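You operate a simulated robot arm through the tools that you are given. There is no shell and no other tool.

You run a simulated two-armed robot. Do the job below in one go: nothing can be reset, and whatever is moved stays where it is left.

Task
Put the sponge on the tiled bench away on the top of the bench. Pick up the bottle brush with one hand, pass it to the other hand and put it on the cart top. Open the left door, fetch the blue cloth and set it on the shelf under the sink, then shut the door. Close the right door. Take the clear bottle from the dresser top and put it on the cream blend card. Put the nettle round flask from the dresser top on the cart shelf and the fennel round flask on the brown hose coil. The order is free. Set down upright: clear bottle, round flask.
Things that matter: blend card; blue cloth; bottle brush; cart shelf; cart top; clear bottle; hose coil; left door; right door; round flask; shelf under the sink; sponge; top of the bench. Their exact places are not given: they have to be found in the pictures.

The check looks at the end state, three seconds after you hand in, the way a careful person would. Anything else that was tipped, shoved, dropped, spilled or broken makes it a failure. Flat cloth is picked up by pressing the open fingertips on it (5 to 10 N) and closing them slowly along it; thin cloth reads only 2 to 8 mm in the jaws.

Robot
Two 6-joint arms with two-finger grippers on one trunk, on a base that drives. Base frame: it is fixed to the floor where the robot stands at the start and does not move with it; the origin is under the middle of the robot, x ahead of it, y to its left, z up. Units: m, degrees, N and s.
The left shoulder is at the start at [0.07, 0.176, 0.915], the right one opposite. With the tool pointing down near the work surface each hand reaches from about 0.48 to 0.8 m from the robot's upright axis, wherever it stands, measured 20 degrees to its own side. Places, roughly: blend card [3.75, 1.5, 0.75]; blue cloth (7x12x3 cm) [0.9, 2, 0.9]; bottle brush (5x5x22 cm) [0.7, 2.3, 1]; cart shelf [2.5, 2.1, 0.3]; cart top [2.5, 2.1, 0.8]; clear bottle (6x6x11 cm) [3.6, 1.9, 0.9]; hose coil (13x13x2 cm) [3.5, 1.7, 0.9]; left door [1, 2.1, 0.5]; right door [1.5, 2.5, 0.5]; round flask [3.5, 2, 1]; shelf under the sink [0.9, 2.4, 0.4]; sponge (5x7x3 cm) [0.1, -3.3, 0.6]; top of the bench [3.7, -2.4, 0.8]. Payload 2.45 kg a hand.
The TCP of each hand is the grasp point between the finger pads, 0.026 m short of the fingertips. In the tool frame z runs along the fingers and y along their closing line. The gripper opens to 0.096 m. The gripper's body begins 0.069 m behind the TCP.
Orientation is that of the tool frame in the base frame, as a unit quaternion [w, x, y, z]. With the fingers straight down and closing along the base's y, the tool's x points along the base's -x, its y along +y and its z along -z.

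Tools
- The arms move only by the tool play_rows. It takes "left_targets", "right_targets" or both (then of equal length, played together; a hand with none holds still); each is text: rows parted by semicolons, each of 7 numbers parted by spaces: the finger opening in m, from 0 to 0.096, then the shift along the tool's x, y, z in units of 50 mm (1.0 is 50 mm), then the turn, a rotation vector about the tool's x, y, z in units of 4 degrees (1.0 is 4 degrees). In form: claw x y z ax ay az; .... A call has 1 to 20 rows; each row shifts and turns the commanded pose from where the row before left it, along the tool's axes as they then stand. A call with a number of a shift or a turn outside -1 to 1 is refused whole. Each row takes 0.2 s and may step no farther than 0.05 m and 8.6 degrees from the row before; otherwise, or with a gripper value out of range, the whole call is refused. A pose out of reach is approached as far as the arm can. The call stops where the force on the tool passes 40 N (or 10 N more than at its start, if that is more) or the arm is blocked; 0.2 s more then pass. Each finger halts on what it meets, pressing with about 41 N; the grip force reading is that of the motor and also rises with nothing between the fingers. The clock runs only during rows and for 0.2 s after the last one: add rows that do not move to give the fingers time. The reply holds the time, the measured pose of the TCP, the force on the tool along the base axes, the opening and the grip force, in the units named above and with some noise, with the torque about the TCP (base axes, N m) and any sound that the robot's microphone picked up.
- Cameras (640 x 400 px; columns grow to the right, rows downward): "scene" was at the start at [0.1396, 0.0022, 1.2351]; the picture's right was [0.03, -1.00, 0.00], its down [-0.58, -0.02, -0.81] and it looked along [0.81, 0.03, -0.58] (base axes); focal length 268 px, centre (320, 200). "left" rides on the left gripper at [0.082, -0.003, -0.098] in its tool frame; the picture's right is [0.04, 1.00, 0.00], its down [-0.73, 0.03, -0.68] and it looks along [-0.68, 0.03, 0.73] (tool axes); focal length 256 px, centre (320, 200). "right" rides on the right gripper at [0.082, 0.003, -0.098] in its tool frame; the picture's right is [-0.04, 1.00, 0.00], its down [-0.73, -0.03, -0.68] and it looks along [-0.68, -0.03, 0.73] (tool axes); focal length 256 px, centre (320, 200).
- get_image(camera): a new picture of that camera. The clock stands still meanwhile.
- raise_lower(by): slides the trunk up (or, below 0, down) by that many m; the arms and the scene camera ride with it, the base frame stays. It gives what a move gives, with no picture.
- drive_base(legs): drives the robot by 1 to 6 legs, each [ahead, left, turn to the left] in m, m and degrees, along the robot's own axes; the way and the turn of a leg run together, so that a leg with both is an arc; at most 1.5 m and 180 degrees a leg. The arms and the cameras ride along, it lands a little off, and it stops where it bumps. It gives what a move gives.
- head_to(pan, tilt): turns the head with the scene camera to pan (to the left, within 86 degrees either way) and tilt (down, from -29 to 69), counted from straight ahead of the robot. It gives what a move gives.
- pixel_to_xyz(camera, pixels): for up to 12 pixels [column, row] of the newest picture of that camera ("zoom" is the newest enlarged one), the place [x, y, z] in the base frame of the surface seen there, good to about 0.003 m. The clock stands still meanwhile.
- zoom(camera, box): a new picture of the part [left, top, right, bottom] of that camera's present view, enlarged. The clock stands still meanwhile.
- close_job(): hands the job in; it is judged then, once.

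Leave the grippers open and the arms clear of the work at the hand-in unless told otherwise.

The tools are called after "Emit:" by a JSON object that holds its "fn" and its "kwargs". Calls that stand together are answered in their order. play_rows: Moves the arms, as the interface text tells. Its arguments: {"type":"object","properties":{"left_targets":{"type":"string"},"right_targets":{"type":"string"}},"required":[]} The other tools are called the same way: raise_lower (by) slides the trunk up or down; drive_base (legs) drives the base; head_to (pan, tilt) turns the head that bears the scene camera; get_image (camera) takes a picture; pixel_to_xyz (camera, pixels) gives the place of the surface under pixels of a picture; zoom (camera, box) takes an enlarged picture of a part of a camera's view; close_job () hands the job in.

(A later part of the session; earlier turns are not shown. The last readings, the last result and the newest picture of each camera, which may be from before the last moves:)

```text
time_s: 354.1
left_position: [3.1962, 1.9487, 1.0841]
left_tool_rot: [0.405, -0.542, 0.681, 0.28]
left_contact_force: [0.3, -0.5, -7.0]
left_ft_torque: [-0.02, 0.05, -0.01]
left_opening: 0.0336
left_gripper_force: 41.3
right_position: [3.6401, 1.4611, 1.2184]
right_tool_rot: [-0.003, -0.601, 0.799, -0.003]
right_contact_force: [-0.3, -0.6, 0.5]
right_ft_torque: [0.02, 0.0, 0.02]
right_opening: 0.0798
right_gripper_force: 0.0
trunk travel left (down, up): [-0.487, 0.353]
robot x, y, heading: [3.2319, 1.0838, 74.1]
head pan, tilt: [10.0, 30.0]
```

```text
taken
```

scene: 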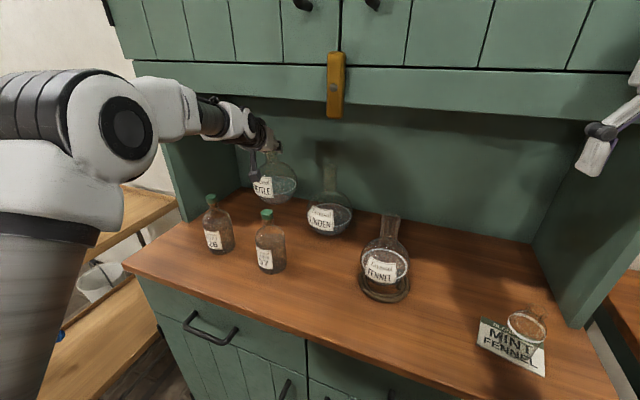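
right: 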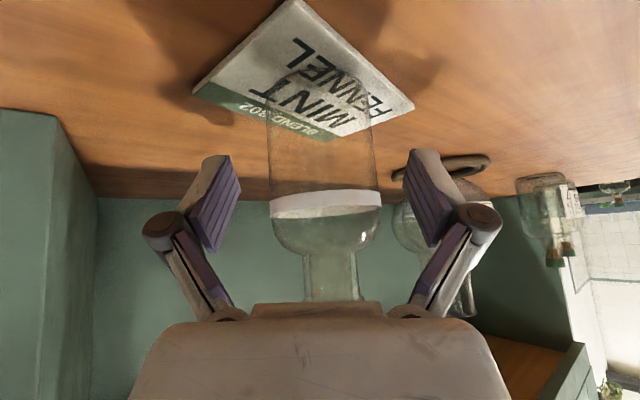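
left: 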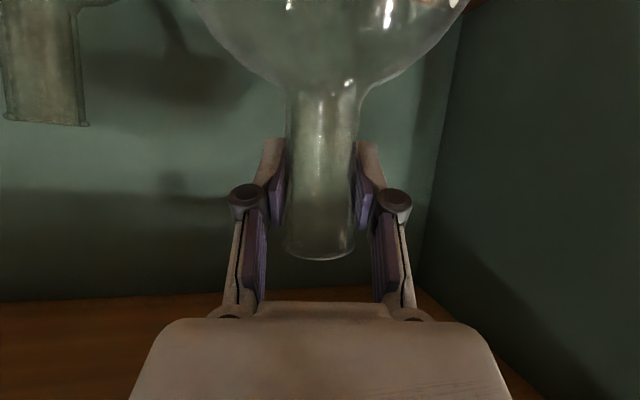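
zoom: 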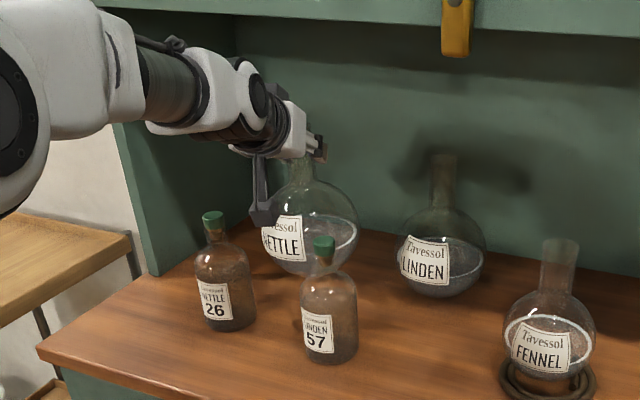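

Everything is clear. I'll lift 6 cm, back 3 cm, then lift 8 cm more.

Emit:
{"fn": "raise_lower", "kwargs": {"by": 0.058}}

Emit:
{"fn": "drive_base", "kwargs": {"legs": [[-0.032, 0, 0]]}}

Emit:
{"fn": "raise_lower", "kwargs": {"by": 0.085}}

Emit:
{"fn": "zoom", "kwargs": {"camera": "scene", "box": [160, 80, 400, 260]}}

```text
time_s: 355.1
left_position: [3.1961, 1.9499, 1.14]
left_tool_rot: [0.404, -0.542, 0.681, 0.28]
left_contact_force: [-0.2, 0.6, -7.2]
left_ft_torque: [0.03, -0.01, 0.01]
left_opening: 0.0334
left_gripper_force: 41.0
right_position: [3.64, 1.4596, 1.2769]
right_tool_rot: [-0.003, -0.601, 0.799, -0.003]
right_contact_force: [0.8, -0.2, -0.4]
right_ft_torque: [0.0, 0.01, 0.0]
right_opening: 0.08
right_gripper_force: 0.1
trunk travel left (down, up): [-0.545, 0.295]
robot x, y, heading: [3.2359, 1.08, 74.1]
head pan, tilt: [10.0, 30.0]
```

```text
time_s: 356.0
left_position: [3.189, 1.9225, 1.1372]
left_tool_rot: [0.403, -0.543, 0.681, 0.28]
left_contact_force: [0.0, 1.0, -7.0]
left_ft_torque: [0.02, 0.0, -0.01]
left_opening: 0.0333
left_gripper_force: 40.8
right_position: [3.6321, 1.4351, 1.2753]
right_tool_rot: [-0.005, -0.601, 0.799, -0.004]
right_contact_force: [0.0, 0.8, -0.4]
right_ft_torque: [-0.04, 0.02, -0.03]
right_opening: 0.0801
right_gripper_force: 0.1
trunk travel left (down, up): [-0.545, 0.295]
robot x, y, heading: [3.2269, 1.0535, 74.3]
head pan, tilt: [10.0, 30.0]
```

```text
time_s: 357.0
left_position: [3.1862, 1.9179, 1.2095]
left_tool_rot: [0.395, -0.544, 0.688, 0.273]
left_contact_force: [0.4, 0.0, -6.8]
left_ft_torque: [0.04, 0.05, -0.05]
left_opening: 0.0332
left_gripper_force: 40.9
right_position: [3.6324, 1.4326, 1.3572]
right_tool_rot: [-0.004, -0.602, 0.799, -0.002]
right_contact_force: [-0.3, -0.2, -0.7]
right_ft_torque: [0.03, 0.0, -0.01]
right_opening: 0.0801
right_gripper_force: 0.0
trunk travel left (down, up): [-0.626, 0.214]
robot x, y, heading: [3.2261, 1.0498, 74.3]
head pan, tilt: [10.0, 30.0]
stopped: the force on the tool passed its limit at 50 N (the readings are from after the stop); the commanded pose is now the measured one
```

```text
2.22 times, centred on (280, 170) of scene
```

zoom: 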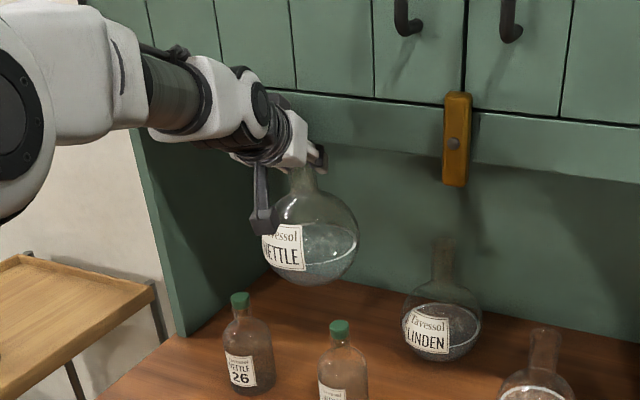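

The gripper touched the cupboard underside lightly, so I stopped there. The flask bottom is at about 1.035, above the bottle caps (1.01). I'll lower 5 mm and back straight out over the bottles.

Emit:
{"fn": "raise_lower", "kwargs": {"by": -0.005}}

Emit:
{"fn": "drive_base", "kwargs": {"legs": [[-0.06, 0, 0]]}}

Emit:
{"fn": "raise_lower", "kwargs": {"by": 0.04}}

Emit:
{"fn": "drive_base", "kwargs": {"legs": [[-0.12, 0, 0]]}}

Emit:
{"fn": "get_image", "kwargs": {"camera": "scene"}}

```text
time_s: 357.6
left_position: [3.1866, 1.9175, 1.2057]
left_tool_rot: [0.396, -0.545, 0.686, 0.275]
left_contact_force: [0.1, 0.1, -6.6]
left_ft_torque: [0.03, 0.04, -0.01]
left_opening: 0.0332
left_gripper_force: 40.6
right_position: [3.6317, 1.4315, 1.3519]
right_tool_rot: [-0.003, -0.601, 0.799, -0.003]
right_contact_force: [0.5, -0.3, 0.0]
right_ft_torque: [0.0, -0.03, -0.05]
right_opening: 0.0799
right_gripper_force: 0.1
trunk travel left (down, up): [-0.621, 0.219]
robot x, y, heading: [3.2274, 1.054, 74.2]
head pan, tilt: [10.0, 30.0]
```

```text
time_s: 358.5
left_position: [3.1731, 1.8673, 1.2026]
left_tool_rot: [0.395, -0.545, 0.688, 0.273]
left_contact_force: [-0.7, 0.2, -6.5]
left_ft_torque: [0.07, 0.05, -0.01]
left_opening: 0.0335
left_gripper_force: 40.7
right_position: [3.6169, 1.3825, 1.3506]
right_tool_rot: [-0.005, -0.601, 0.799, -0.004]
right_contact_force: [-0.2, 0.4, 0.5]
right_ft_torque: [-0.02, 0.02, 0.01]
right_opening: 0.0801
right_gripper_force: 0.1
trunk travel left (down, up): [-0.621, 0.219]
robot x, y, heading: [3.2138, 0.9986, 74.2]
head pan, tilt: [10.0, 30.0]
```

```text
time_s: 359.3
left_position: [3.1725, 1.863, 1.2461]
left_tool_rot: [0.395, -0.545, 0.686, 0.275]
left_contact_force: [0.5, -0.7, -6.6]
left_ft_torque: [0.03, 0.03, 0.0]
left_opening: 0.0332
left_gripper_force: 40.9
right_position: [3.6156, 1.3751, 1.3921]
right_tool_rot: [-0.003, -0.601, 0.799, -0.003]
right_contact_force: [-0.3, 0.8, -0.1]
right_ft_torque: [0.06, 0.05, -0.03]
right_opening: 0.08
right_gripper_force: 0.0
trunk travel left (down, up): [-0.661, 0.179]
robot x, y, heading: [3.2095, 0.9948, 74.0]
head pan, tilt: [10.0, 30.0]
```

```text
time_s: 360.6
left_position: [3.1365, 1.749, 1.2446]
left_tool_rot: [0.394, -0.547, 0.686, 0.275]
left_contact_force: [-0.3, 0.1, -7.9]
left_ft_torque: [0.06, 0.02, 0.0]
left_opening: 0.0333
left_gripper_force: 41.3
right_position: [3.5826, 1.2636, 1.3925]
right_tool_rot: [-0.004, -0.603, 0.798, -0.003]
right_contact_force: [-0.5, -0.3, -0.1]
right_ft_torque: [0.02, 0.0, -0.01]
right_opening: 0.08
right_gripper_force: 0.1
trunk travel left (down, up): [-0.661, 0.179]
robot x, y, heading: [3.1755, 0.8844, 74.4]
head pan, tilt: [10.0, 30.0]
```

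```text
taken
```

scene: 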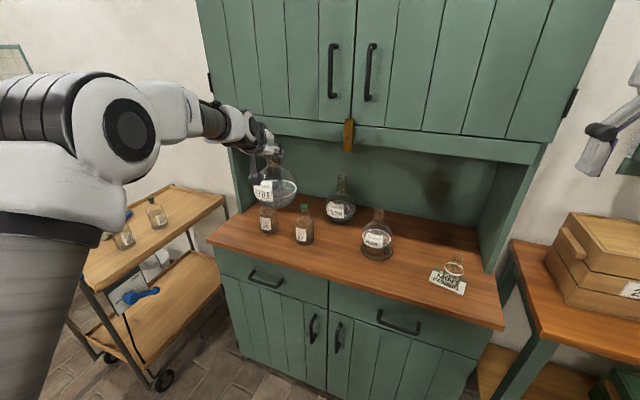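

The NETTLE flask is out over the bottles and hangs upright; everything else still stands. The cart's handle end has open floor behind it, so I'll bring the flask in from that end. First drive left, turn right 12°, then back-left.

Emit:
{"fn": "drive_base", "kwargs": {"legs": [[0, 0.58, 0], [0, 0, -12], [-0.38, 0.4, 0]]}}

Emit:
{"fn": "head_to", "kwargs": {"pan": 0, "tilt": 35}}

Emit:
{"fn": "get_image", "kwargs": {"camera": "scene"}}

```text
time_s: 367.4
left_position: [2.2383, 1.7538, 1.2449]
left_tool_rot: [0.421, -0.47, 0.741, 0.231]
left_contact_force: [-0.3, -0.9, -6.5]
left_ft_torque: [0.01, 0.05, 0.02]
left_opening: 0.0332
left_gripper_force: 40.6
right_position: [2.5704, 1.1855, 1.3911]
right_tool_rot: [-0.004, -0.513, 0.858, -0.003]
right_contact_force: [-0.3, -0.2, 0.1]
right_ft_torque: [-0.05, 0.0, 0.03]
right_opening: 0.08
right_gripper_force: 0.1
trunk travel left (down, up): [-0.661, 0.179]
robot x, y, heading: [2.0922, 0.8995, 61.9]
head pan, tilt: [10.0, 30.0]
```

```text
time_s: 368.1
left_position: [2.2377, 1.7537, 1.2448]
left_tool_rot: [0.422, -0.469, 0.74, 0.232]
left_contact_force: [0.5, -0.3, -6.0]
left_ft_torque: [0.04, 0.02, -0.03]
left_opening: 0.0329
left_gripper_force: 40.9
right_position: [2.5676, 1.1851, 1.3922]
right_tool_rot: [-0.004, -0.513, 0.858, -0.002]
right_contact_force: [-0.5, 0.0, 0.4]
right_ft_torque: [0.03, 0.0, 0.0]
right_opening: 0.0799
right_gripper_force: 0.1
trunk travel left (down, up): [-0.661, 0.179]
robot x, y, heading: [2.0919, 0.8991, 61.7]
head pan, tilt: [0.0, 35.0]
```

```text
taken
```

scene: 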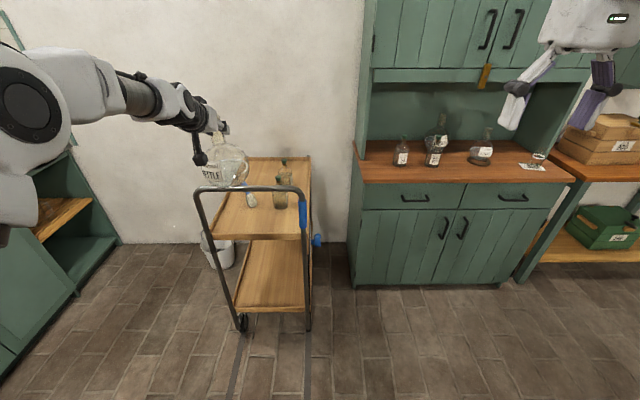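

The cart's handle end is straight ahead, with the lower shelf open between two posts. I'll measure the posts, the shelf end and the handle.

Emit:
{"fn": "pixel_to_xyz", "kwargs": {"camera": "scene", "pixels": [[224, 270], [307, 270], [250, 188], [272, 306], [250, 236], [290, 238], [270, 285], [265, 260], [212, 225], [303, 225], [318, 240], [238, 322]]}}

Emit:
{"fn": "zoom", "kwargs": {"camera": "scene", "box": [170, 120, 350, 350]}}

```text
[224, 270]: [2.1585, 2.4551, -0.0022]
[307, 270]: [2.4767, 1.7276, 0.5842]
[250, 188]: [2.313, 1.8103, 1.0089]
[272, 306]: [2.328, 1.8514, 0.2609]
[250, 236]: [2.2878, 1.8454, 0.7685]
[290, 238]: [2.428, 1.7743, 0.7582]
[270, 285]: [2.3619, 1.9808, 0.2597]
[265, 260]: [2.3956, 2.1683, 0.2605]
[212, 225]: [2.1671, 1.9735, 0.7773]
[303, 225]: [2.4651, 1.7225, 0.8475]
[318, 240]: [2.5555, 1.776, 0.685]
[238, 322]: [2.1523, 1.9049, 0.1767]
```

```text
1.74 times, centred on (260, 235) of scene
```

zoom: 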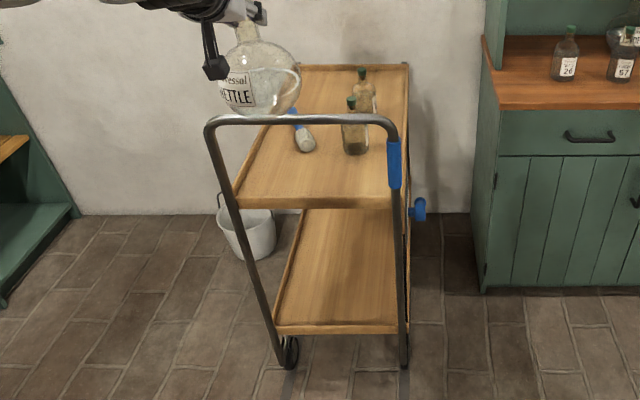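

The posts are at v≈1.03 and 1.40 (u≈2.68), and the shelf starts at u≈2.72 with z=0.26. I'll back up 6 cm, shift right 4 cm to the middle of the opening, and lower the trunk.

Emit:
{"fn": "drive_base", "kwargs": {"legs": [[-0.06, -0.04, 0]]}}

Emit:
{"fn": "raise_lower", "kwargs": {"by": -0.4}}

Emit:
{"fn": "get_image", "kwargs": {"camera": "scene"}}

```text
time_s: 369.1
left_position: [2.2438, 1.6849, 1.2413]
left_tool_rot: [0.422, -0.469, 0.741, 0.229]
left_contact_force: [0.2, -0.4, -7.3]
left_ft_torque: [0.07, 0.01, 0.01]
left_opening: 0.0332
left_gripper_force: 40.9
right_position: [2.5762, 1.1182, 1.391]
right_tool_rot: [-0.004, -0.514, 0.858, -0.004]
right_contact_force: [0.1, 0.5, -0.4]
right_ft_torque: [-0.04, 0.0, -0.03]
right_opening: 0.08
right_gripper_force: 0.0
trunk travel left (down, up): [-0.661, 0.179]
robot x, y, heading: [2.1012, 0.8264, 62.1]
head pan, tilt: [0.0, 35.0]
```

```text
time_s: 373.0
left_position: [2.245, 1.6815, 0.8439]
left_tool_rot: [0.422, -0.469, 0.741, 0.231]
left_contact_force: [-1.4, -0.3, -6.4]
left_ft_torque: [0.02, 0.01, -0.01]
left_opening: 0.0331
left_gripper_force: 41.3
right_position: [2.5749, 1.1128, 0.9919]
right_tool_rot: [-0.005, -0.514, 0.858, -0.003]
right_contact_force: [-0.5, 0.5, 0.3]
right_ft_torque: [-0.02, 0.0, -0.02]
right_opening: 0.0801
right_gripper_force: 0.0
trunk travel left (down, up): [-0.261, 0.579]
robot x, y, heading: [2.0977, 0.8269, 62.0]
head pan, tilt: [0.0, 35.0]
```

```text
taken
```

scene: 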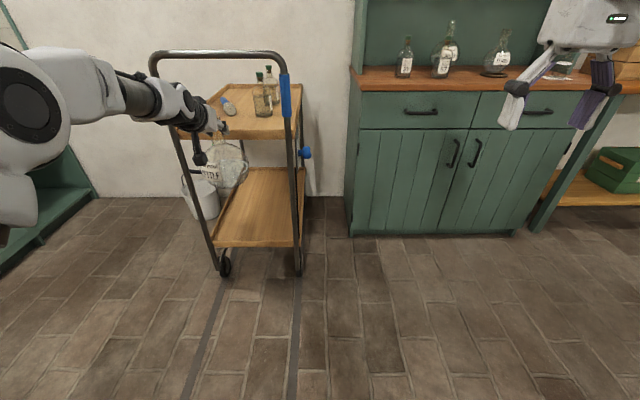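

Good: the flask is in line with the middle of the opening. I'll lower the trunk another 25 cm, then the arm about 11 cm.

Emit:
{"fn": "raise_lower", "kwargs": {"by": -0.25}}

Emit:
{"fn": "play_rows", "kwargs": {"left_targets": "0 0.35 0 0.223 0 0 0; 0 0.35 0 0.223 0 0 0; 0 0.35 0 0.223 0 0 0; 0 0.35 0 0.223 0 0 0; 0 0.25 0 0.16 0 0 0; 0 0.25 0 0.16 0 0 0; 0 0 0 0 0 0 0"}}

Emit:
{"fn": "head_to", "kwargs": {"pan": 10, "tilt": 35}}

Emit:
{"fn": "get_image", "kwargs": {"camera": "scene"}}

```text
time_s: 375.6
left_position: [2.245, 1.6817, 0.5945]
left_tool_rot: [0.422, -0.469, 0.741, 0.231]
left_contact_force: [0.7, -0.2, -6.6]
left_ft_torque: [0.03, 0.04, -0.01]
left_opening: 0.0331
left_gripper_force: 40.7
right_position: [2.5759, 1.1134, 0.7415]
right_tool_rot: [-0.004, -0.513, 0.858, -0.002]
right_contact_force: [-0.4, -0.5, -1.2]
right_ft_torque: [0.02, 0.01, 0.0]
right_opening: 0.0798
right_gripper_force: 0.0
trunk travel left (down, up): [-0.011, 0.829]
robot x, y, heading: [2.0997, 0.828, 61.9]
head pan, tilt: [0.0, 35.0]
```

```text
time_s: 377.2
left_position: [2.2502, 1.678, 0.4989]
left_tool_rot: [0.422, -0.469, 0.741, 0.229]
left_contact_force: [-0.4, 0.3, -6.7]
left_ft_torque: [0.06, 0.02, 0.01]
left_opening: 0.0335
left_gripper_force: 40.5
left hand out of reach, approached as far as the arm can: row 5, 6
right_position: [2.5758, 1.1125, 0.7416]
right_tool_rot: [-0.004, -0.514, 0.858, -0.003]
right_contact_force: [-0.2, 0.3, -0.5]
right_ft_torque: [-0.02, 0.04, -0.03]
right_opening: 0.0797
right_gripper_force: 0.0
trunk travel left (down, up): [-0.011, 0.829]
robot x, y, heading: [2.103, 0.8271, 62.0]
head pan, tilt: [0.0, 35.0]
```

```text
time_s: 377.9
left_position: [2.2488, 1.6788, 0.4993]
left_tool_rot: [0.422, -0.468, 0.742, 0.229]
left_contact_force: [0.4, -0.5, -6.9]
left_ft_torque: [0.05, 0.02, 0.0]
left_opening: 0.0332
left_gripper_force: 41.1
right_position: [2.5749, 1.112, 0.7414]
right_tool_rot: [-0.005, -0.513, 0.858, -0.002]
right_contact_force: [-0.1, 0.3, 0.0]
right_ft_torque: [-0.05, 0.01, 0.0]
right_opening: 0.08
right_gripper_force: 0.1
trunk travel left (down, up): [-0.011, 0.829]
robot x, y, heading: [2.1012, 0.8247, 62.0]
head pan, tilt: [10.0, 35.0]
```

```text
taken
```

scene: 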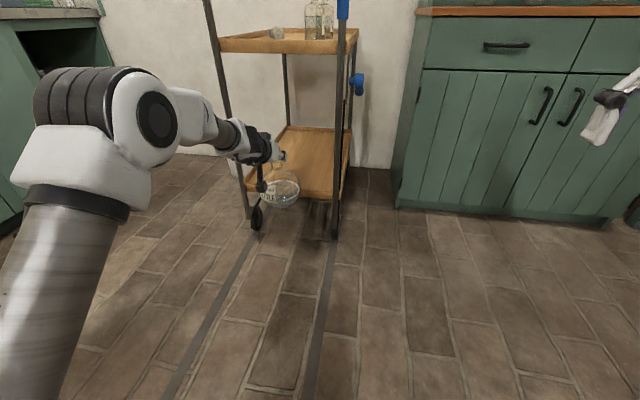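

The flask hangs at the right height to clear the shelf rim (bottom z≈0.325). I'll extend the arm 6 cm so it can also reach lower, then drive in between the posts.

Emit:
{"fn": "play_rows", "kwargs": {"left_targets": "0 -0.21 0 0.34 0 0 0; 0 -0.21 0 0.34 0 0 0; 0 -0.21 0 0.34 0 0 0; 0 0 0 0 0 0 0"}}

Emit:
{"fn": "drive_base", "kwargs": {"legs": [[0.15, 0, 0]]}}

Emit:
{"fn": "get_image", "kwargs": {"camera": "scene"}}

Emit:
{"fn": "get_image", "kwargs": {"camera": "left"}}

```text
time_s: 378.9
left_position: [2.2678, 1.7036, 0.5004]
left_tool_rot: [0.424, -0.467, 0.742, 0.227]
left_contact_force: [0.2, 0.2, -6.5]
left_ft_torque: [0.03, 0.01, -0.03]
left_opening: 0.0332
left_gripper_force: 41.0
left hand out of reach, approached as far as the arm can: row 1, 2, 3
right_position: [2.5757, 1.1123, 0.7407]
right_tool_rot: [-0.004, -0.513, 0.858, -0.003]
right_contact_force: [0.2, 0.2, 0.3]
right_ft_torque: [0.0, -0.05, 0.02]
right_opening: 0.0801
right_gripper_force: 0.0
trunk travel left (down, up): [-0.011, 0.829]
robot x, y, heading: [2.1045, 0.828, 62.1]
head pan, tilt: [10.0, 35.0]
```

```text
time_s: 380.2
left_position: [2.3386, 1.8352, 0.4997]
left_tool_rot: [0.424, -0.467, 0.742, 0.227]
left_contact_force: [-0.3, 0.9, -6.3]
left_ft_torque: [0.04, 0.04, -0.03]
left_opening: 0.0333
left_gripper_force: 41.0
right_position: [2.6463, 1.2448, 0.7415]
right_tool_rot: [-0.005, -0.514, 0.858, -0.002]
right_contact_force: [-0.2, 0.1, -0.7]
right_ft_torque: [0.01, 0.0, -0.01]
right_opening: 0.0801
right_gripper_force: 0.0
trunk travel left (down, up): [-0.011, 0.829]
robot x, y, heading: [2.1701, 0.9601, 61.8]
head pan, tilt: [10.0, 35.0]
```

```text
taken
```

scene: 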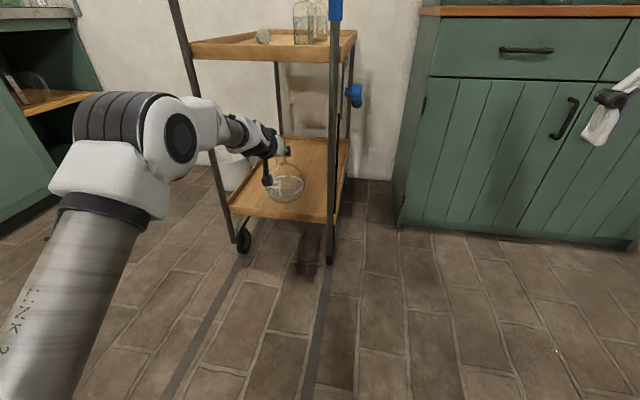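

```text
taken
```

left: 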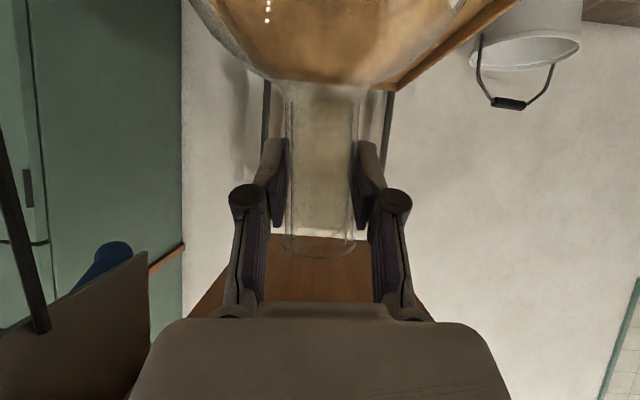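

The flask is passing between the posts cleanly. I'll drive another 16 cm in.

Emit:
{"fn": "drive_base", "kwargs": {"legs": [[0.16, 0.005, 0]]}}

Emit:
{"fn": "get_image", "kwargs": {"camera": "scene"}}

Emit:
{"fn": "zoom", "kwargs": {"camera": "scene", "box": [170, 80, 390, 260]}}

```text
time_s: 381.7
left_position: [2.4124, 1.9762, 0.4998]
left_tool_rot: [0.424, -0.466, 0.742, 0.227]
left_contact_force: [-0.9, 0.5, -5.7]
left_ft_torque: [0.03, 0.04, -0.03]
left_opening: 0.0331
left_gripper_force: 40.7
right_position: [2.7169, 1.3859, 0.7416]
right_tool_rot: [-0.004, -0.512, 0.859, -0.003]
right_contact_force: [0.7, -0.1, 0.1]
right_ft_torque: [0.01, 0.0, -0.02]
right_opening: 0.0801
right_gripper_force: 0.1
trunk travel left (down, up): [-0.011, 0.829]
robot x, y, heading: [2.2402, 1.1035, 61.6]
head pan, tilt: [10.0, 35.0]
```

```text
taken
```

scene: 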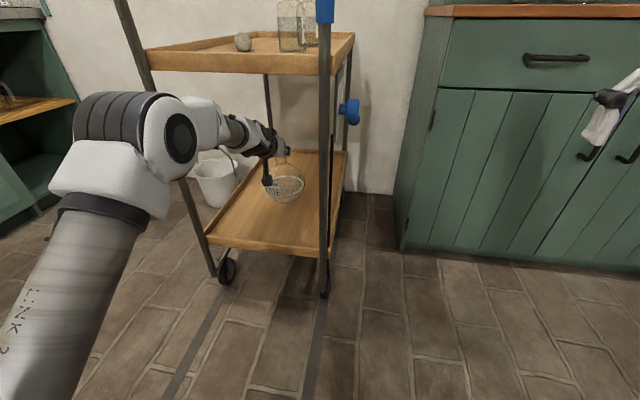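

```text
2.22 times, centred on (280, 170) of scene
```

zoom: 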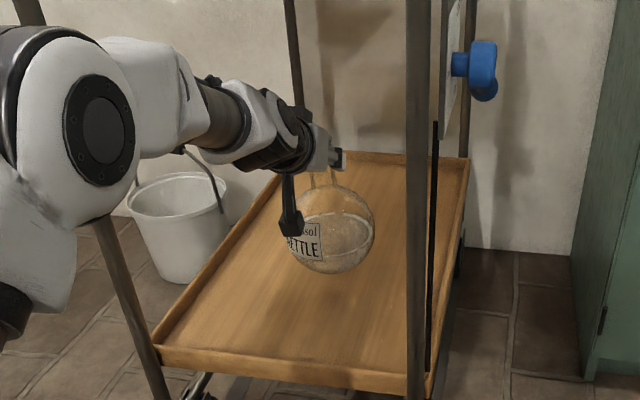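

The flask is well inside, over the lower shelf. I'll lower it with the arm in small steps and watch that it keeps upright.

Emit:
{"fn": "raise_lower", "kwargs": {"by": -0.01}}

Emit:
{"fn": "play_rows", "kwargs": {"left_targets": "0 0.17 0 0.107 0 0 0; 0 0.17 0 0.107 0 0 0; 0 0 0 0 0 0 0"}}

```text
time_s: 382.2
left_position: [2.4116, 1.977, 0.4892]
left_tool_rot: [0.425, -0.465, 0.743, 0.227]
left_contact_force: [-0.4, -0.1, -7.6]
left_ft_torque: [0.02, 0.03, 0.02]
left_opening: 0.0331
left_gripper_force: 41.3
right_position: [2.7175, 1.385, 0.7325]
right_tool_rot: [-0.004, -0.512, 0.859, -0.004]
right_contact_force: [-0.2, 0.8, 0.1]
right_ft_torque: [0.0, 0.0, 0.02]
right_opening: 0.08
right_gripper_force: 0.0
trunk travel left (down, up): [-0.001, 0.839]
robot x, y, heading: [2.2408, 1.1065, 61.8]
head pan, tilt: [10.0, 35.0]
```

```text
time_s: 383.0
left_position: [2.4131, 1.9781, 0.4677]
left_tool_rot: [0.425, -0.466, 0.742, 0.228]
left_contact_force: [-0.3, -1.6, -6.3]
left_ft_torque: [0.03, 0.04, 0.03]
left_opening: 0.033
left_gripper_force: 41.0
right_position: [2.718, 1.3845, 0.7324]
right_tool_rot: [-0.005, -0.512, 0.859, -0.003]
right_contact_force: [-0.5, -0.5, -0.4]
right_ft_torque: [-0.03, 0.01, -0.02]
right_opening: 0.0797
right_gripper_force: 0.0
trunk travel left (down, up): [-0.001, 0.839]
robot x, y, heading: [2.2408, 1.0995, 61.9]
head pan, tilt: [10.0, 35.0]
```

Orientation is holding. I'll correct a 1.4° pitch drift and continue down.

Emit:
{"fn": "play_rows", "kwargs": {"left_targets": "0 0.085 0 0.054 0 -0.17 0; 0 0.085 0 0.054 0 -0.17 0; 0 0.034 0 0.0215 0 0 0; 0 0.034 0 0.0215 0 0 0; 0 0.034 0 0.0215 0 0 0; 0 0 0 0 0 0 0"}}

Emit:
{"fn": "zoom", "kwargs": {"camera": "scene", "box": [170, 80, 390, 260]}}

```text
time_s: 384.4
left_position: [2.4142, 1.9776, 0.4599]
left_tool_rot: [0.434, -0.463, 0.737, 0.232]
left_contact_force: [0.2, -0.6, -6.8]
left_ft_torque: [0.05, 0.03, 0.0]
left_opening: 0.0332
left_gripper_force: 41.5
left hand out of reach, approached as far as the arm can: row 2
right_position: [2.7173, 1.385, 0.7316]
right_tool_rot: [-0.005, -0.512, 0.859, -0.003]
right_contact_force: [0.3, -0.2, 0.4]
right_ft_torque: [-0.02, 0.01, 0.0]
right_opening: 0.0801
right_gripper_force: 0.1
trunk travel left (down, up): [-0.001, 0.839]
robot x, y, heading: [2.2409, 1.1028, 61.7]
head pan, tilt: [10.0, 35.0]
```

```text
2.22 times, centred on (280, 170) of scene
```

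zoom: 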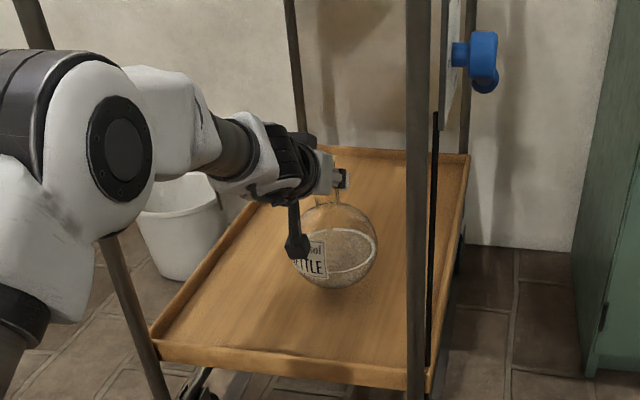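

It's at the wrist limit again. Extending a bit forward while going down should work, so I'll do both together.

Emit:
{"fn": "play_rows", "kwargs": {"left_targets": "0 -0.103 0 0.171 0 0 0; 0 -0.103 0 0.171 0 0 0; 0 0.034 0 0.253 0 0 0; 0 0.034 0 0.253 0 0 0; 0 0 0 0 0 0 0"}}

```text
time_s: 385.6
left_position: [2.4283, 2.0001, 0.4421]
left_tool_rot: [0.433, -0.463, 0.738, 0.232]
left_contact_force: [-0.4, 0.3, -6.7]
left_ft_torque: [0.02, 0.03, 0.02]
left_opening: 0.033
left_gripper_force: 40.8
left hand out of reach, approached as far as the arm can: row 1, 2
right_position: [2.7175, 1.3848, 0.7326]
right_tool_rot: [-0.004, -0.512, 0.859, -0.002]
right_contact_force: [-0.3, 0.4, 1.1]
right_ft_torque: [0.0, -0.01, 0.02]
right_opening: 0.0799
right_gripper_force: 0.2
trunk travel left (down, up): [-0.001, 0.839]
robot x, y, heading: [2.2433, 1.1017, 61.9]
head pan, tilt: [10.0, 35.0]
```

Emit:
{"fn": "play_rows", "kwargs": {"left_targets": "0 0.017 0 0.126 0 0 0; 0 0.017 0 0.126 0 0 0; 0 0.017 0 0.126 0 0 0; 0 0 0 0 0 0 0"}}

```text
time_s: 386.6
left_position: [2.4358, 2.012, 0.435]
left_tool_rot: [0.435, -0.463, 0.736, 0.235]
left_contact_force: [-0.4, -0.9, 6.2]
left_ft_torque: [-0.27, 0.21, 0.0]
left_opening: 0.0332
left_gripper_force: 41.1
right_position: [2.7167, 1.3839, 0.7326]
right_tool_rot: [-0.004, -0.512, 0.859, -0.002]
right_contact_force: [-0.4, 1.2, -0.1]
right_ft_torque: [0.03, 0.03, 0.0]
right_opening: 0.08
right_gripper_force: 0.1
trunk travel left (down, up): [-0.001, 0.839]
robot x, y, heading: [2.238, 1.1037, 61.9]
head pan, tilt: [10.0, 35.0]
```

Contact (net 6 N up): the flask stands on the shelf, upright. I'll open slowly.

Emit:
{"fn": "play_rows", "kwargs": {"left_targets": "0.034 0 0 0 0 0 0; 0.036 0 0 0 0 0 0; 0.039 0 0 0 0 0 0; 0.044 0 0 0 0 0 0; 0.05 0 0 0 0 0 0; 0.06 0 0 0 0 0 0; 0.07 0 0 0 0 0 0; 0.07 0 0 0 0 0 0"}}

Emit:
{"fn": "get_image", "kwargs": {"camera": "left"}}

Emit:
{"fn": "zoom", "kwargs": {"camera": "scene", "box": [170, 80, 390, 260]}}

```text
time_s: 388.4
left_position: [2.4347, 2.0127, 0.4317]
left_tool_rot: [0.433, -0.463, 0.738, 0.232]
left_contact_force: [-1.2, -0.6, -0.4]
left_ft_torque: [-0.02, -0.03, -0.01]
left_opening: 0.07
left_gripper_force: 0.1
right_position: [2.7171, 1.3839, 0.7322]
right_tool_rot: [-0.004, -0.511, 0.859, -0.002]
right_contact_force: [-0.4, -0.4, -0.2]
right_ft_torque: [-0.03, -0.02, 0.0]
right_opening: 0.0799
right_gripper_force: 0.1
trunk travel left (down, up): [-0.001, 0.839]
robot x, y, heading: [2.2422, 1.1014, 62.1]
head pan, tilt: [10.0, 35.0]
```

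```text
taken
```

left: 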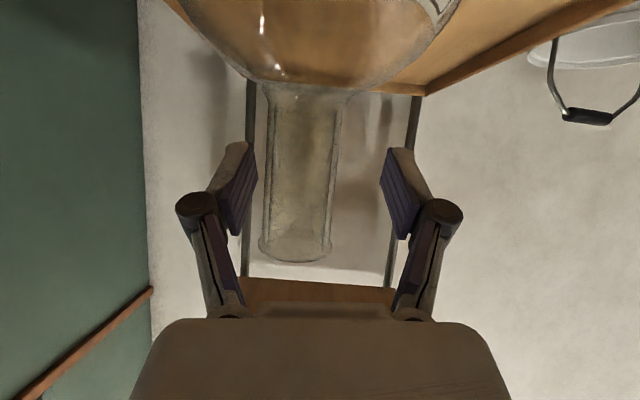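

```text
2.22 times, centred on (280, 170) of scene
```

zoom: 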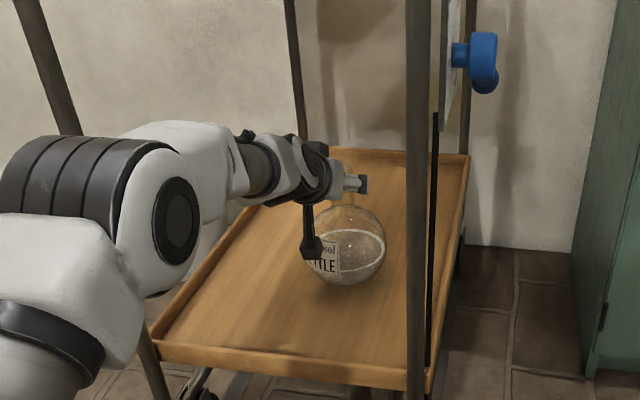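

Released. The neck sits a bit nearer one finger, so I'll open wider and shift the hand a few millimetres to centre it before backing out.

Emit:
{"fn": "play_rows", "kwargs": {"left_targets": "0.08 0 -0.1 0 0 0 0; 0.09 0 -0.1 0 0 0 0; 0.094 0 0 0 0 0 0; 0.094 0 0 0 0 0 0"}}

Emit:
{"fn": "get_image", "kwargs": {"camera": "left"}}

```text
time_s: 389.4
left_position: [2.4444, 2.0084, 0.4342]
left_tool_rot: [0.433, -0.463, 0.737, 0.232]
left_contact_force: [-0.6, 0.4, 0.7]
left_ft_torque: [-0.01, 0.04, 0.03]
left_opening: 0.0938
left_gripper_force: 0.0
right_position: [2.7164, 1.3849, 0.7317]
right_tool_rot: [-0.004, -0.513, 0.859, -0.003]
right_contact_force: [0.2, 0.5, -0.2]
right_ft_torque: [-0.02, 0.01, -0.03]
right_opening: 0.0799
right_gripper_force: 0.1
trunk travel left (down, up): [-0.001, 0.839]
robot x, y, heading: [2.2407, 1.103, 61.6]
head pan, tilt: [10.0, 35.0]
```

```text
taken
```

left: 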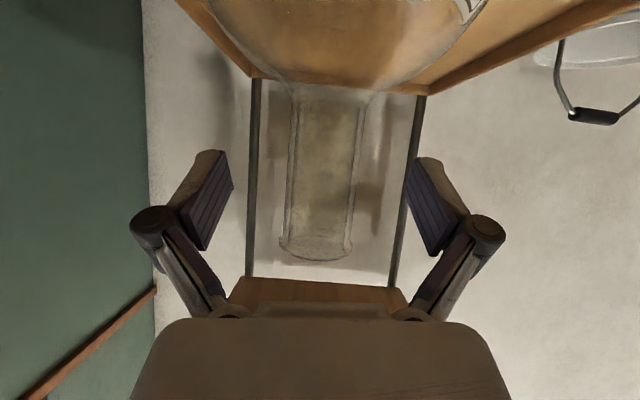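

In this view the neck has the same lean relative to the hand as before I gripped it, so the flask has settled upright. Now I'll back straight out.

Emit:
{"fn": "drive_base", "kwargs": {"legs": [[-0.12, 0, 0]]}}

Emit:
{"fn": "get_image", "kwargs": {"camera": "left"}}

Emit:
{"fn": "drive_base", "kwargs": {"legs": [[-0.22, 0, 0]]}}

Emit:
{"fn": "get_image", "kwargs": {"camera": "scene"}}

Emit:
{"fn": "zoom", "kwargs": {"camera": "scene", "box": [200, 0, 440, 220]}}

```text
time_s: 390.7
left_position: [2.3883, 1.9009, 0.4339]
left_tool_rot: [0.433, -0.463, 0.738, 0.232]
left_contact_force: [0.9, 0.2, -0.4]
left_ft_torque: [0.0, -0.03, 0.03]
left_opening: 0.094
left_gripper_force: 0.0
right_position: [2.6593, 1.2767, 0.732]
right_tool_rot: [-0.004, -0.512, 0.859, -0.003]
right_contact_force: [-0.4, -0.3, -0.2]
right_ft_torque: [0.01, -0.02, -0.01]
right_opening: 0.0799
right_gripper_force: 0.0
trunk travel left (down, up): [-0.001, 0.839]
robot x, y, heading: [2.185, 0.9922, 61.7]
head pan, tilt: [10.0, 35.0]
```

```text
taken
```

left: 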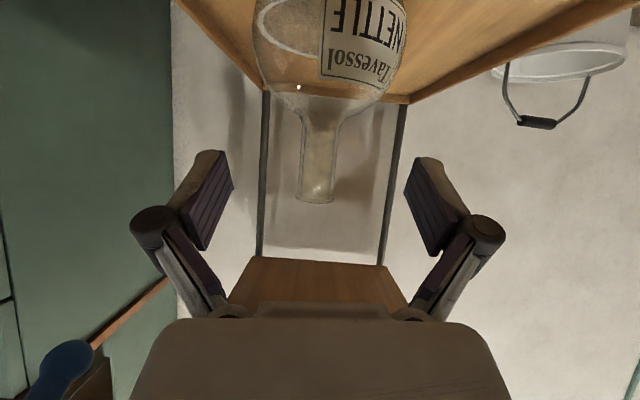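

```text
time_s: 392.4
left_position: [2.2872, 1.7098, 0.4335]
left_tool_rot: [0.433, -0.462, 0.738, 0.232]
left_contact_force: [0.3, -0.6, -0.1]
left_ft_torque: [0.0, -0.03, 0.01]
left_opening: 0.0938
left_gripper_force: 0.1
right_position: [2.558, 1.0864, 0.7309]
right_tool_rot: [-0.003, -0.511, 0.859, -0.002]
right_contact_force: [0.9, 0.5, 0.4]
right_ft_torque: [0.0, 0.01, 0.02]
right_opening: 0.0799
right_gripper_force: 0.0
trunk travel left (down, up): [-0.001, 0.839]
robot x, y, heading: [2.0801, 0.8026, 61.8]
head pan, tilt: [10.0, 35.0]
```

```text
taken
```

scene: 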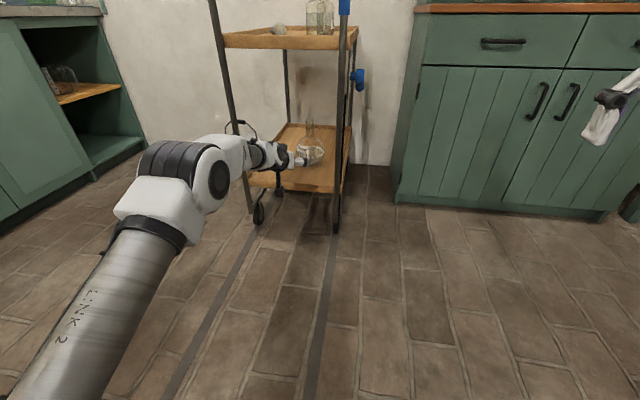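

```text
1.82 times, centred on (320, 110) of scene
```

zoom: 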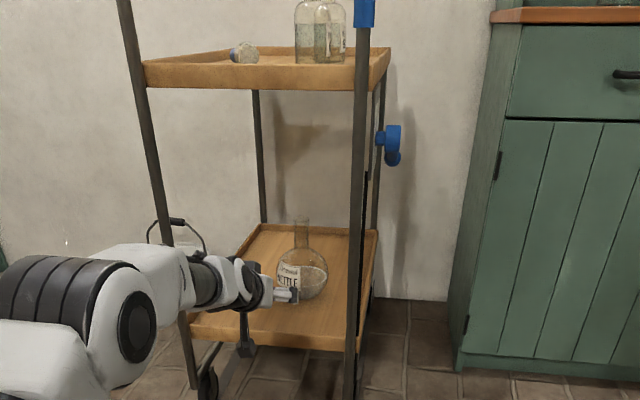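

NETTLE stands upright on the cart shelf; the brush and the bottles are fine too. I'll raise the trunk and turn the left hand back to pointing down, retracted.

Emit:
{"fn": "raise_lower", "kwargs": {"by": 0.4}}

Emit:
{"fn": "raise_lower", "kwargs": {"by": 0.15}}

Emit:
{"fn": "play_rows", "kwargs": {"left_targets": "0.08 0 0 0 0 1 0; 0.08 0 0 0 0 1 0; 0.08 0 0 0 0 1 0; 0.08 0.6 0 -0.5 0 1 0; 0.08 0.6 0 -0.5 0 1 0; 0.08 0.6 0 -0.45 0 1 0; 0.08 0.65 0 -0.4 0 1 0; 0.08 0.65 0 -0.35 0 1 0; 0.08 0 0 0 0 1 0; 0.08 0 0 0 0 1 0; 0.08 0 0 0 0 1 0; 0.08 0 0 0 0 1 0; 0.08 0 0 0 0 1 0; 0.08 0 0 0 0 1 0; 0.08 0 0 0 0 0.7 0; 0.08 0 0 0 0 0 0"}}

Emit:
{"fn": "head_to", "kwargs": {"pan": -60, "tilt": 20}}

Emit:
{"fn": "get_image", "kwargs": {"camera": "scene"}}

```text
time_s: 396.2
left_position: [2.2867, 1.7096, 0.8343]
left_tool_rot: [0.435, -0.461, 0.739, 0.231]
left_contact_force: [0.4, -0.5, -0.1]
left_ft_torque: [-0.02, -0.02, 0.02]
left_opening: 0.0938
left_gripper_force: 0.1
right_position: [2.5575, 1.0856, 1.1313]
right_tool_rot: [-0.004, -0.511, 0.859, -0.002]
right_contact_force: [0.0, 0.2, -0.7]
right_ft_torque: [0.03, -0.01, 0.04]
right_opening: 0.0797
right_gripper_force: 0.0
trunk travel left (down, up): [-0.401, 0.439]
robot x, y, heading: [2.0832, 0.8014, 61.6]
head pan, tilt: [10.0, 35.0]
```

```text
time_s: 397.9
left_position: [2.2879, 1.7098, 0.9827]
left_tool_rot: [0.433, -0.462, 0.738, 0.232]
left_contact_force: [0.0, -0.7, -0.1]
left_ft_torque: [0.0, -0.02, -0.01]
left_opening: 0.0941
left_gripper_force: 0.0
right_position: [2.5581, 1.0867, 1.2816]
right_tool_rot: [-0.004, -0.512, 0.859, -0.003]
right_contact_force: [-0.9, -0.4, 0.1]
right_ft_torque: [0.02, 0.01, 0.0]
right_opening: 0.0802
right_gripper_force: 0.0
trunk travel left (down, up): [-0.551, 0.289]
robot x, y, heading: [2.081, 0.8075, 61.7]
head pan, tilt: [10.0, 35.0]
```

```text
time_s: 401.3
left_position: [2.1987, 1.5396, 0.9711]
left_tool_rot: [0.016, -0.516, 0.856, -0.024]
left_contact_force: [1.0, -0.8, 0.2]
left_ft_torque: [0.01, -0.01, 0.01]
left_opening: 0.08
left_gripper_force: 0.0
right_position: [2.5574, 1.0854, 1.2821]
right_tool_rot: [-0.004, -0.512, 0.859, -0.002]
right_contact_force: [0.3, 0.4, -0.1]
right_ft_torque: [-0.02, -0.01, 0.02]
right_opening: 0.08
right_gripper_force: 0.2
trunk travel left (down, up): [-0.551, 0.289]
robot x, y, heading: [2.0844, 0.807, 61.4]
head pan, tilt: [10.0, 35.0]
```

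```text
time_s: 402.7
left_position: [2.1987, 1.5415, 0.9719]
left_tool_rot: [0.015, -0.516, 0.856, -0.024]
left_contact_force: [0.0, -0.1, 0.1]
left_ft_torque: [-0.02, 0.01, 0.02]
left_opening: 0.0799
left_gripper_force: 0.1
right_position: [2.5583, 1.0865, 1.2819]
right_tool_rot: [-0.003, -0.512, 0.859, -0.002]
right_contact_force: [0.4, 0.3, -0.6]
right_ft_torque: [-0.02, 0.01, -0.02]
right_opening: 0.0801
right_gripper_force: 0.1
trunk travel left (down, up): [-0.551, 0.289]
robot x, y, heading: [2.0849, 0.8088, 61.5]
head pan, tilt: [-60.0, 20.0]
```

```text
taken
```

scene: 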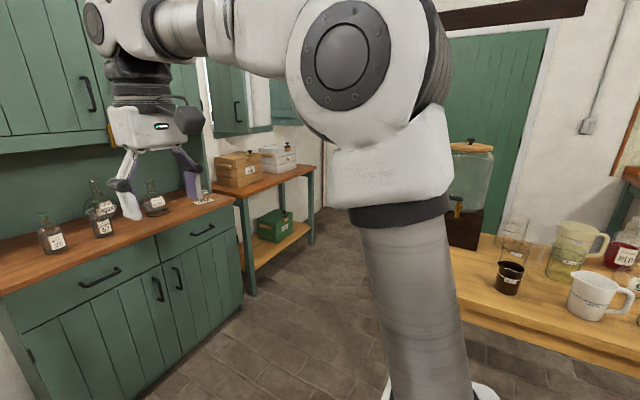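

Emit:
{"fn": "head_to", "kwargs": {"pan": -86, "tilt": 30}}

Emit:
{"fn": "get_image", "kwargs": {"camera": "scene"}}

Emit:
{"fn": "pixel_to_xyz", "kwargs": {"camera": "scene", "pixels": [[150, 250], [300, 300], [420, 320], [500, 330], [560, 300], [620, 250], [480, 250], [250, 260], [600, 350], [400, 380]]}}

```text
time_s: 403.6
left_position: [2.1977, 1.5401, 0.9716]
left_tool_rot: [0.016, -0.516, 0.856, -0.024]
left_contact_force: [0.4, 0.0, -0.9]
left_ft_torque: [-0.05, 0.01, 0.01]
left_opening: 0.0802
left_gripper_force: 0.0
right_position: [2.5589, 1.0859, 1.2819]
right_tool_rot: [-0.005, -0.512, 0.859, -0.003]
right_contact_force: [0.0, 0.7, -0.3]
right_ft_torque: [0.01, 0.03, 0.0]
right_opening: 0.0798
right_gripper_force: 0.0
trunk travel left (down, up): [-0.551, 0.289]
robot x, y, heading: [2.0817, 0.805, 61.6]
head pan, tilt: [-85.9, 30.0]
```

```text
taken
```

scene: 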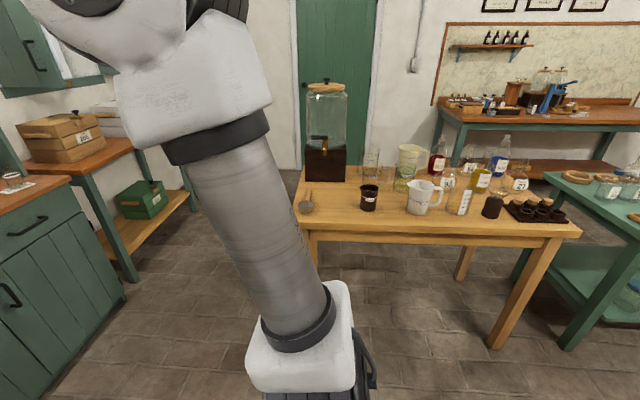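

```text
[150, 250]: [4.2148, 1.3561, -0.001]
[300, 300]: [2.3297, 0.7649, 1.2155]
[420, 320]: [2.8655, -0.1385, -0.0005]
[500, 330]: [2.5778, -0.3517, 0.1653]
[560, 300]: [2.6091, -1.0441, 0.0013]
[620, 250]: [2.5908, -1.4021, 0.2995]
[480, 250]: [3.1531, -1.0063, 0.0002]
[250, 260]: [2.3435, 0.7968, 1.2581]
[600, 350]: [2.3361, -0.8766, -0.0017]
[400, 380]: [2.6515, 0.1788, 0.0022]
```

There's a corridor between the big table and the pine table (edge v≈2.40). I'll raise the trunk, move to the corridor's end, and turn left to face down it.

Emit:
{"fn": "raise_lower", "kwargs": {"by": 0.2}}

Emit:
{"fn": "drive_base", "kwargs": {"legs": [[0.35, -0.42, 0], [0, 0, 120]]}}

Emit:
{"fn": "head_to", "kwargs": {"pan": 40, "tilt": 25}}

Emit:
{"fn": "get_image", "kwargs": {"camera": "scene"}}

```text
time_s: 405.8
left_position: [2.1997, 1.5414, 1.1713]
left_tool_rot: [0.015, -0.516, 0.856, -0.024]
left_contact_force: [0.2, -1.1, 0.3]
left_ft_torque: [0.0, 0.0, 0.0]
left_opening: 0.0802
left_gripper_force: 0.0
right_position: [2.5585, 1.0863, 1.4822]
right_tool_rot: [-0.003, -0.511, 0.859, -0.001]
right_contact_force: [-0.8, 0.2, -0.5]
right_ft_torque: [-0.01, 0.04, 0.0]
right_opening: 0.08
right_gripper_force: 0.0
trunk travel left (down, up): [-0.751, 0.089]
robot x, y, heading: [2.0797, 0.8029, 61.7]
head pan, tilt: [-85.9, 30.0]
```

```text
time_s: 414.1
left_position: [1.9387, 0.6386, 1.1707]
left_tool_rot: [-0.029, 0.999, 0.025, -0.002]
left_contact_force: [0.4, -0.1, 0.1]
left_ft_torque: [0.03, 0.0, -0.04]
left_opening: 0.0799
left_gripper_force: 0.0
right_position: [2.1447, 1.1789, 1.4821]
right_tool_rot: [-0.001, 1.0, 0.019, 0.004]
right_contact_force: [0.2, -0.6, -0.6]
right_ft_torque: [-0.02, 0.0, 0.03]
right_opening: 0.0801
right_gripper_force: 0.1
trunk travel left (down, up): [-0.751, 0.089]
robot x, y, heading: [2.6346, 0.91, -177.4]
head pan, tilt: [-85.9, 30.0]
```

```text
time_s: 416.1
left_position: [1.939, 0.6384, 1.1714]
left_tool_rot: [-0.029, 0.999, 0.025, -0.002]
left_contact_force: [0.9, 0.7, 0.6]
left_ft_torque: [0.01, 0.0, 0.02]
left_opening: 0.0801
left_gripper_force: 0.0
right_position: [2.146, 1.1786, 1.4826]
right_tool_rot: [0.0, 1.0, 0.019, 0.005]
right_contact_force: [-0.4, 0.4, -0.5]
right_ft_torque: [-0.02, -0.02, 0.0]
right_opening: 0.08
right_gripper_force: 0.0
trunk travel left (down, up): [-0.751, 0.089]
robot x, y, heading: [2.6322, 0.9147, -177.3]
head pan, tilt: [40.0, 25.0]
```

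```text
taken
```

scene: 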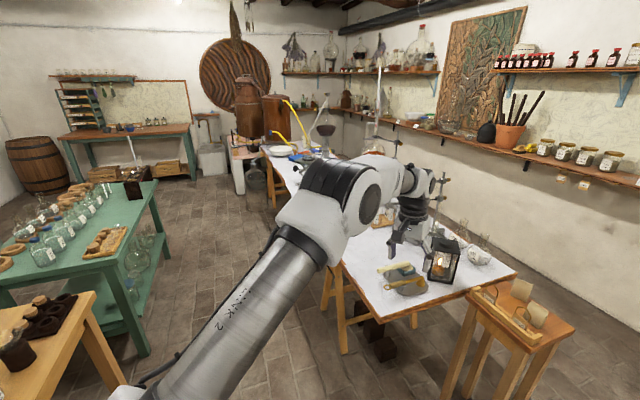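

I can see the whole room: the corridor leads to the tiled bench with the copper stills, and the bench with the rack is at the far left. I'll measure key points.

Emit:
{"fn": "pixel_to_xyz", "kwargs": {"camera": "scene", "pixels": [[350, 262], [385, 318], [515, 272], [275, 165], [240, 160], [245, 195], [180, 128], [100, 130], [155, 185], [120, 260], [260, 145], [205, 165]]}}

Emit:
{"fn": "zoom", "kwargs": {"camera": "scene", "box": [180, 60, 340, 220]}}

Emit:
{"fn": "zoom", "kwargs": {"camera": "scene", "box": [40, 60, 220, 220]}}

```text
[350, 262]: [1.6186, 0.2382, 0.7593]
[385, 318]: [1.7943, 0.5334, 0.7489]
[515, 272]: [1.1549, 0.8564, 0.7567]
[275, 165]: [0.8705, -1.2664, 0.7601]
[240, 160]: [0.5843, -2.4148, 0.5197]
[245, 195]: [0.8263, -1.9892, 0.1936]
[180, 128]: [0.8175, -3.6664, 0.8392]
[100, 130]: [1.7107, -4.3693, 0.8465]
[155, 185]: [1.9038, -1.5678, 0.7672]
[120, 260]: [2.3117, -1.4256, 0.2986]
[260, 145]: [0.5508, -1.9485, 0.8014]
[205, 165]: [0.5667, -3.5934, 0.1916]
```

```text
2.50 times, centred on (260, 140) of scene
```

zoom: 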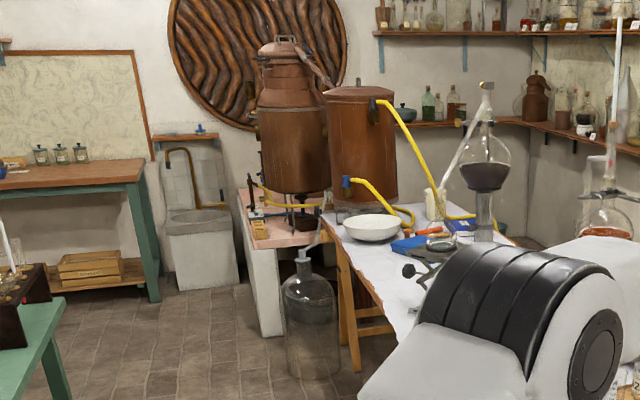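

```text
2.50 times, centred on (130, 140) of scene
```

zoom: 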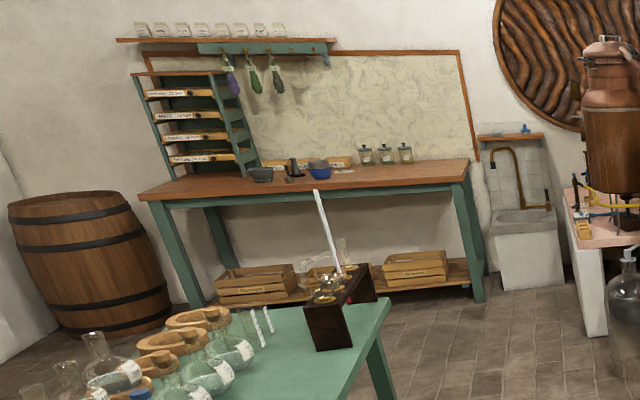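

The tiled bench holds the stills. The target bench should be around (3.7, -2.4), so I'll look further left for it.

Emit:
{"fn": "head_to", "kwargs": {"pan": 86, "tilt": 20}}

Emit:
{"fn": "get_image", "kwargs": {"camera": "scene"}}

Emit:
{"fn": "zoom", "kwargs": {"camera": "scene", "box": [300, 60, 620, 260]}}

```text
time_s: 417.3
left_position: [1.9386, 0.6381, 1.1715]
left_tool_rot: [-0.029, 0.999, 0.025, -0.002]
left_contact_force: [0.3, -0.3, 0.6]
left_ft_torque: [-0.01, -0.02, -0.02]
left_opening: 0.0799
left_gripper_force: 0.0
right_position: [2.1471, 1.1787, 1.4826]
right_tool_rot: [0.0, 1.0, 0.019, 0.005]
right_contact_force: [-0.3, 0.7, 0.7]
right_ft_torque: [0.0, 0.01, -0.01]
right_opening: 0.0799
right_gripper_force: 0.0
trunk travel left (down, up): [-0.751, 0.089]
robot x, y, heading: [2.6326, 0.9135, -177.7]
head pan, tilt: [85.9, 20.0]
```

```text
taken
```

scene: 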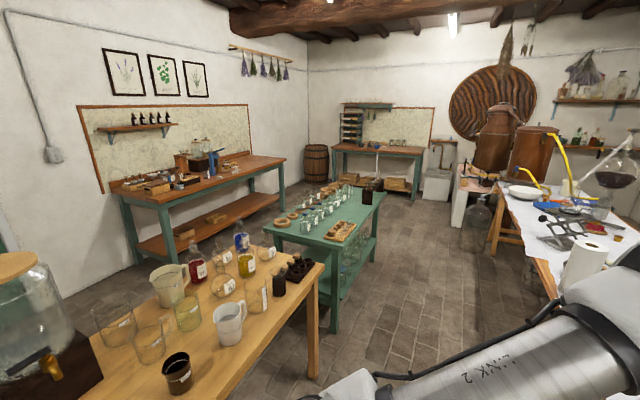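

```text
2.00 times, centred on (460, 160) of scene
```

zoom: 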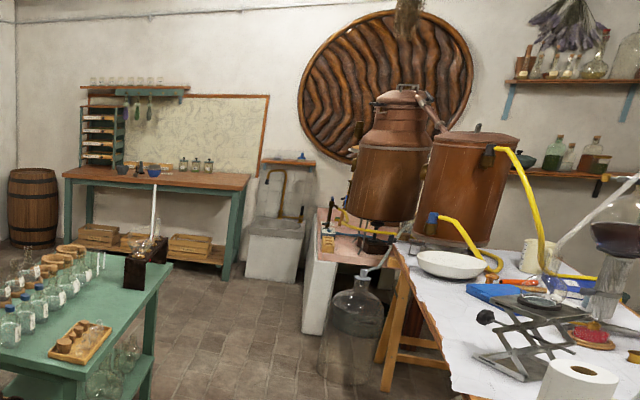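

There's a long bench against the far wall at left. I'll measure it and the objects around the tiled bench.

Emit:
{"fn": "pixel_to_xyz", "kwargs": {"camera": "scene", "pixels": [[140, 195], [200, 180], [270, 162], [230, 175], [160, 180], [285, 230], [330, 215], [375, 195], [300, 335], [462, 178], [465, 170], [440, 180]]}}

Emit:
{"fn": "zoom", "kwargs": {"camera": "scene", "box": [90, 120, 300, 260]}}

Emit:
{"fn": "zoom", "kwargs": {"camera": "scene", "box": [420, 120, 540, 240]}}

```text
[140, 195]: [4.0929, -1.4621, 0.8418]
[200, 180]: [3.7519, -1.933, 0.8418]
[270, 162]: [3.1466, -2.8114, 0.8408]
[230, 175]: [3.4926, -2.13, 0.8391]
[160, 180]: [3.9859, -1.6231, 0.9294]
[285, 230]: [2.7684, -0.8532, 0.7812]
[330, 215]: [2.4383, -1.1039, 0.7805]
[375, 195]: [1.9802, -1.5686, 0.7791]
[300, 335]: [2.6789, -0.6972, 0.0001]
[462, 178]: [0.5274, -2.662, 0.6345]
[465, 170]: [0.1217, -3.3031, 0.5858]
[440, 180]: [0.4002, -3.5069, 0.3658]
```

```text
2.86 times, centred on (195, 190) of scene
```

zoom: 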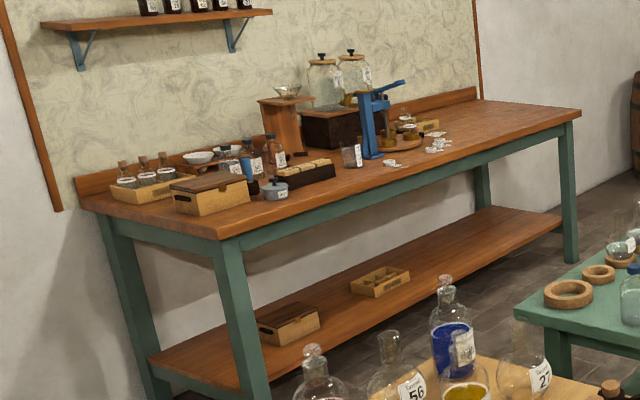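

```text
3.33 times, centred on (480, 180) of scene
```

zoom: 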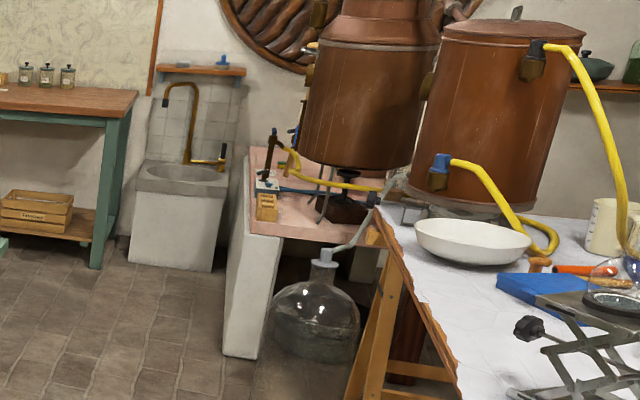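

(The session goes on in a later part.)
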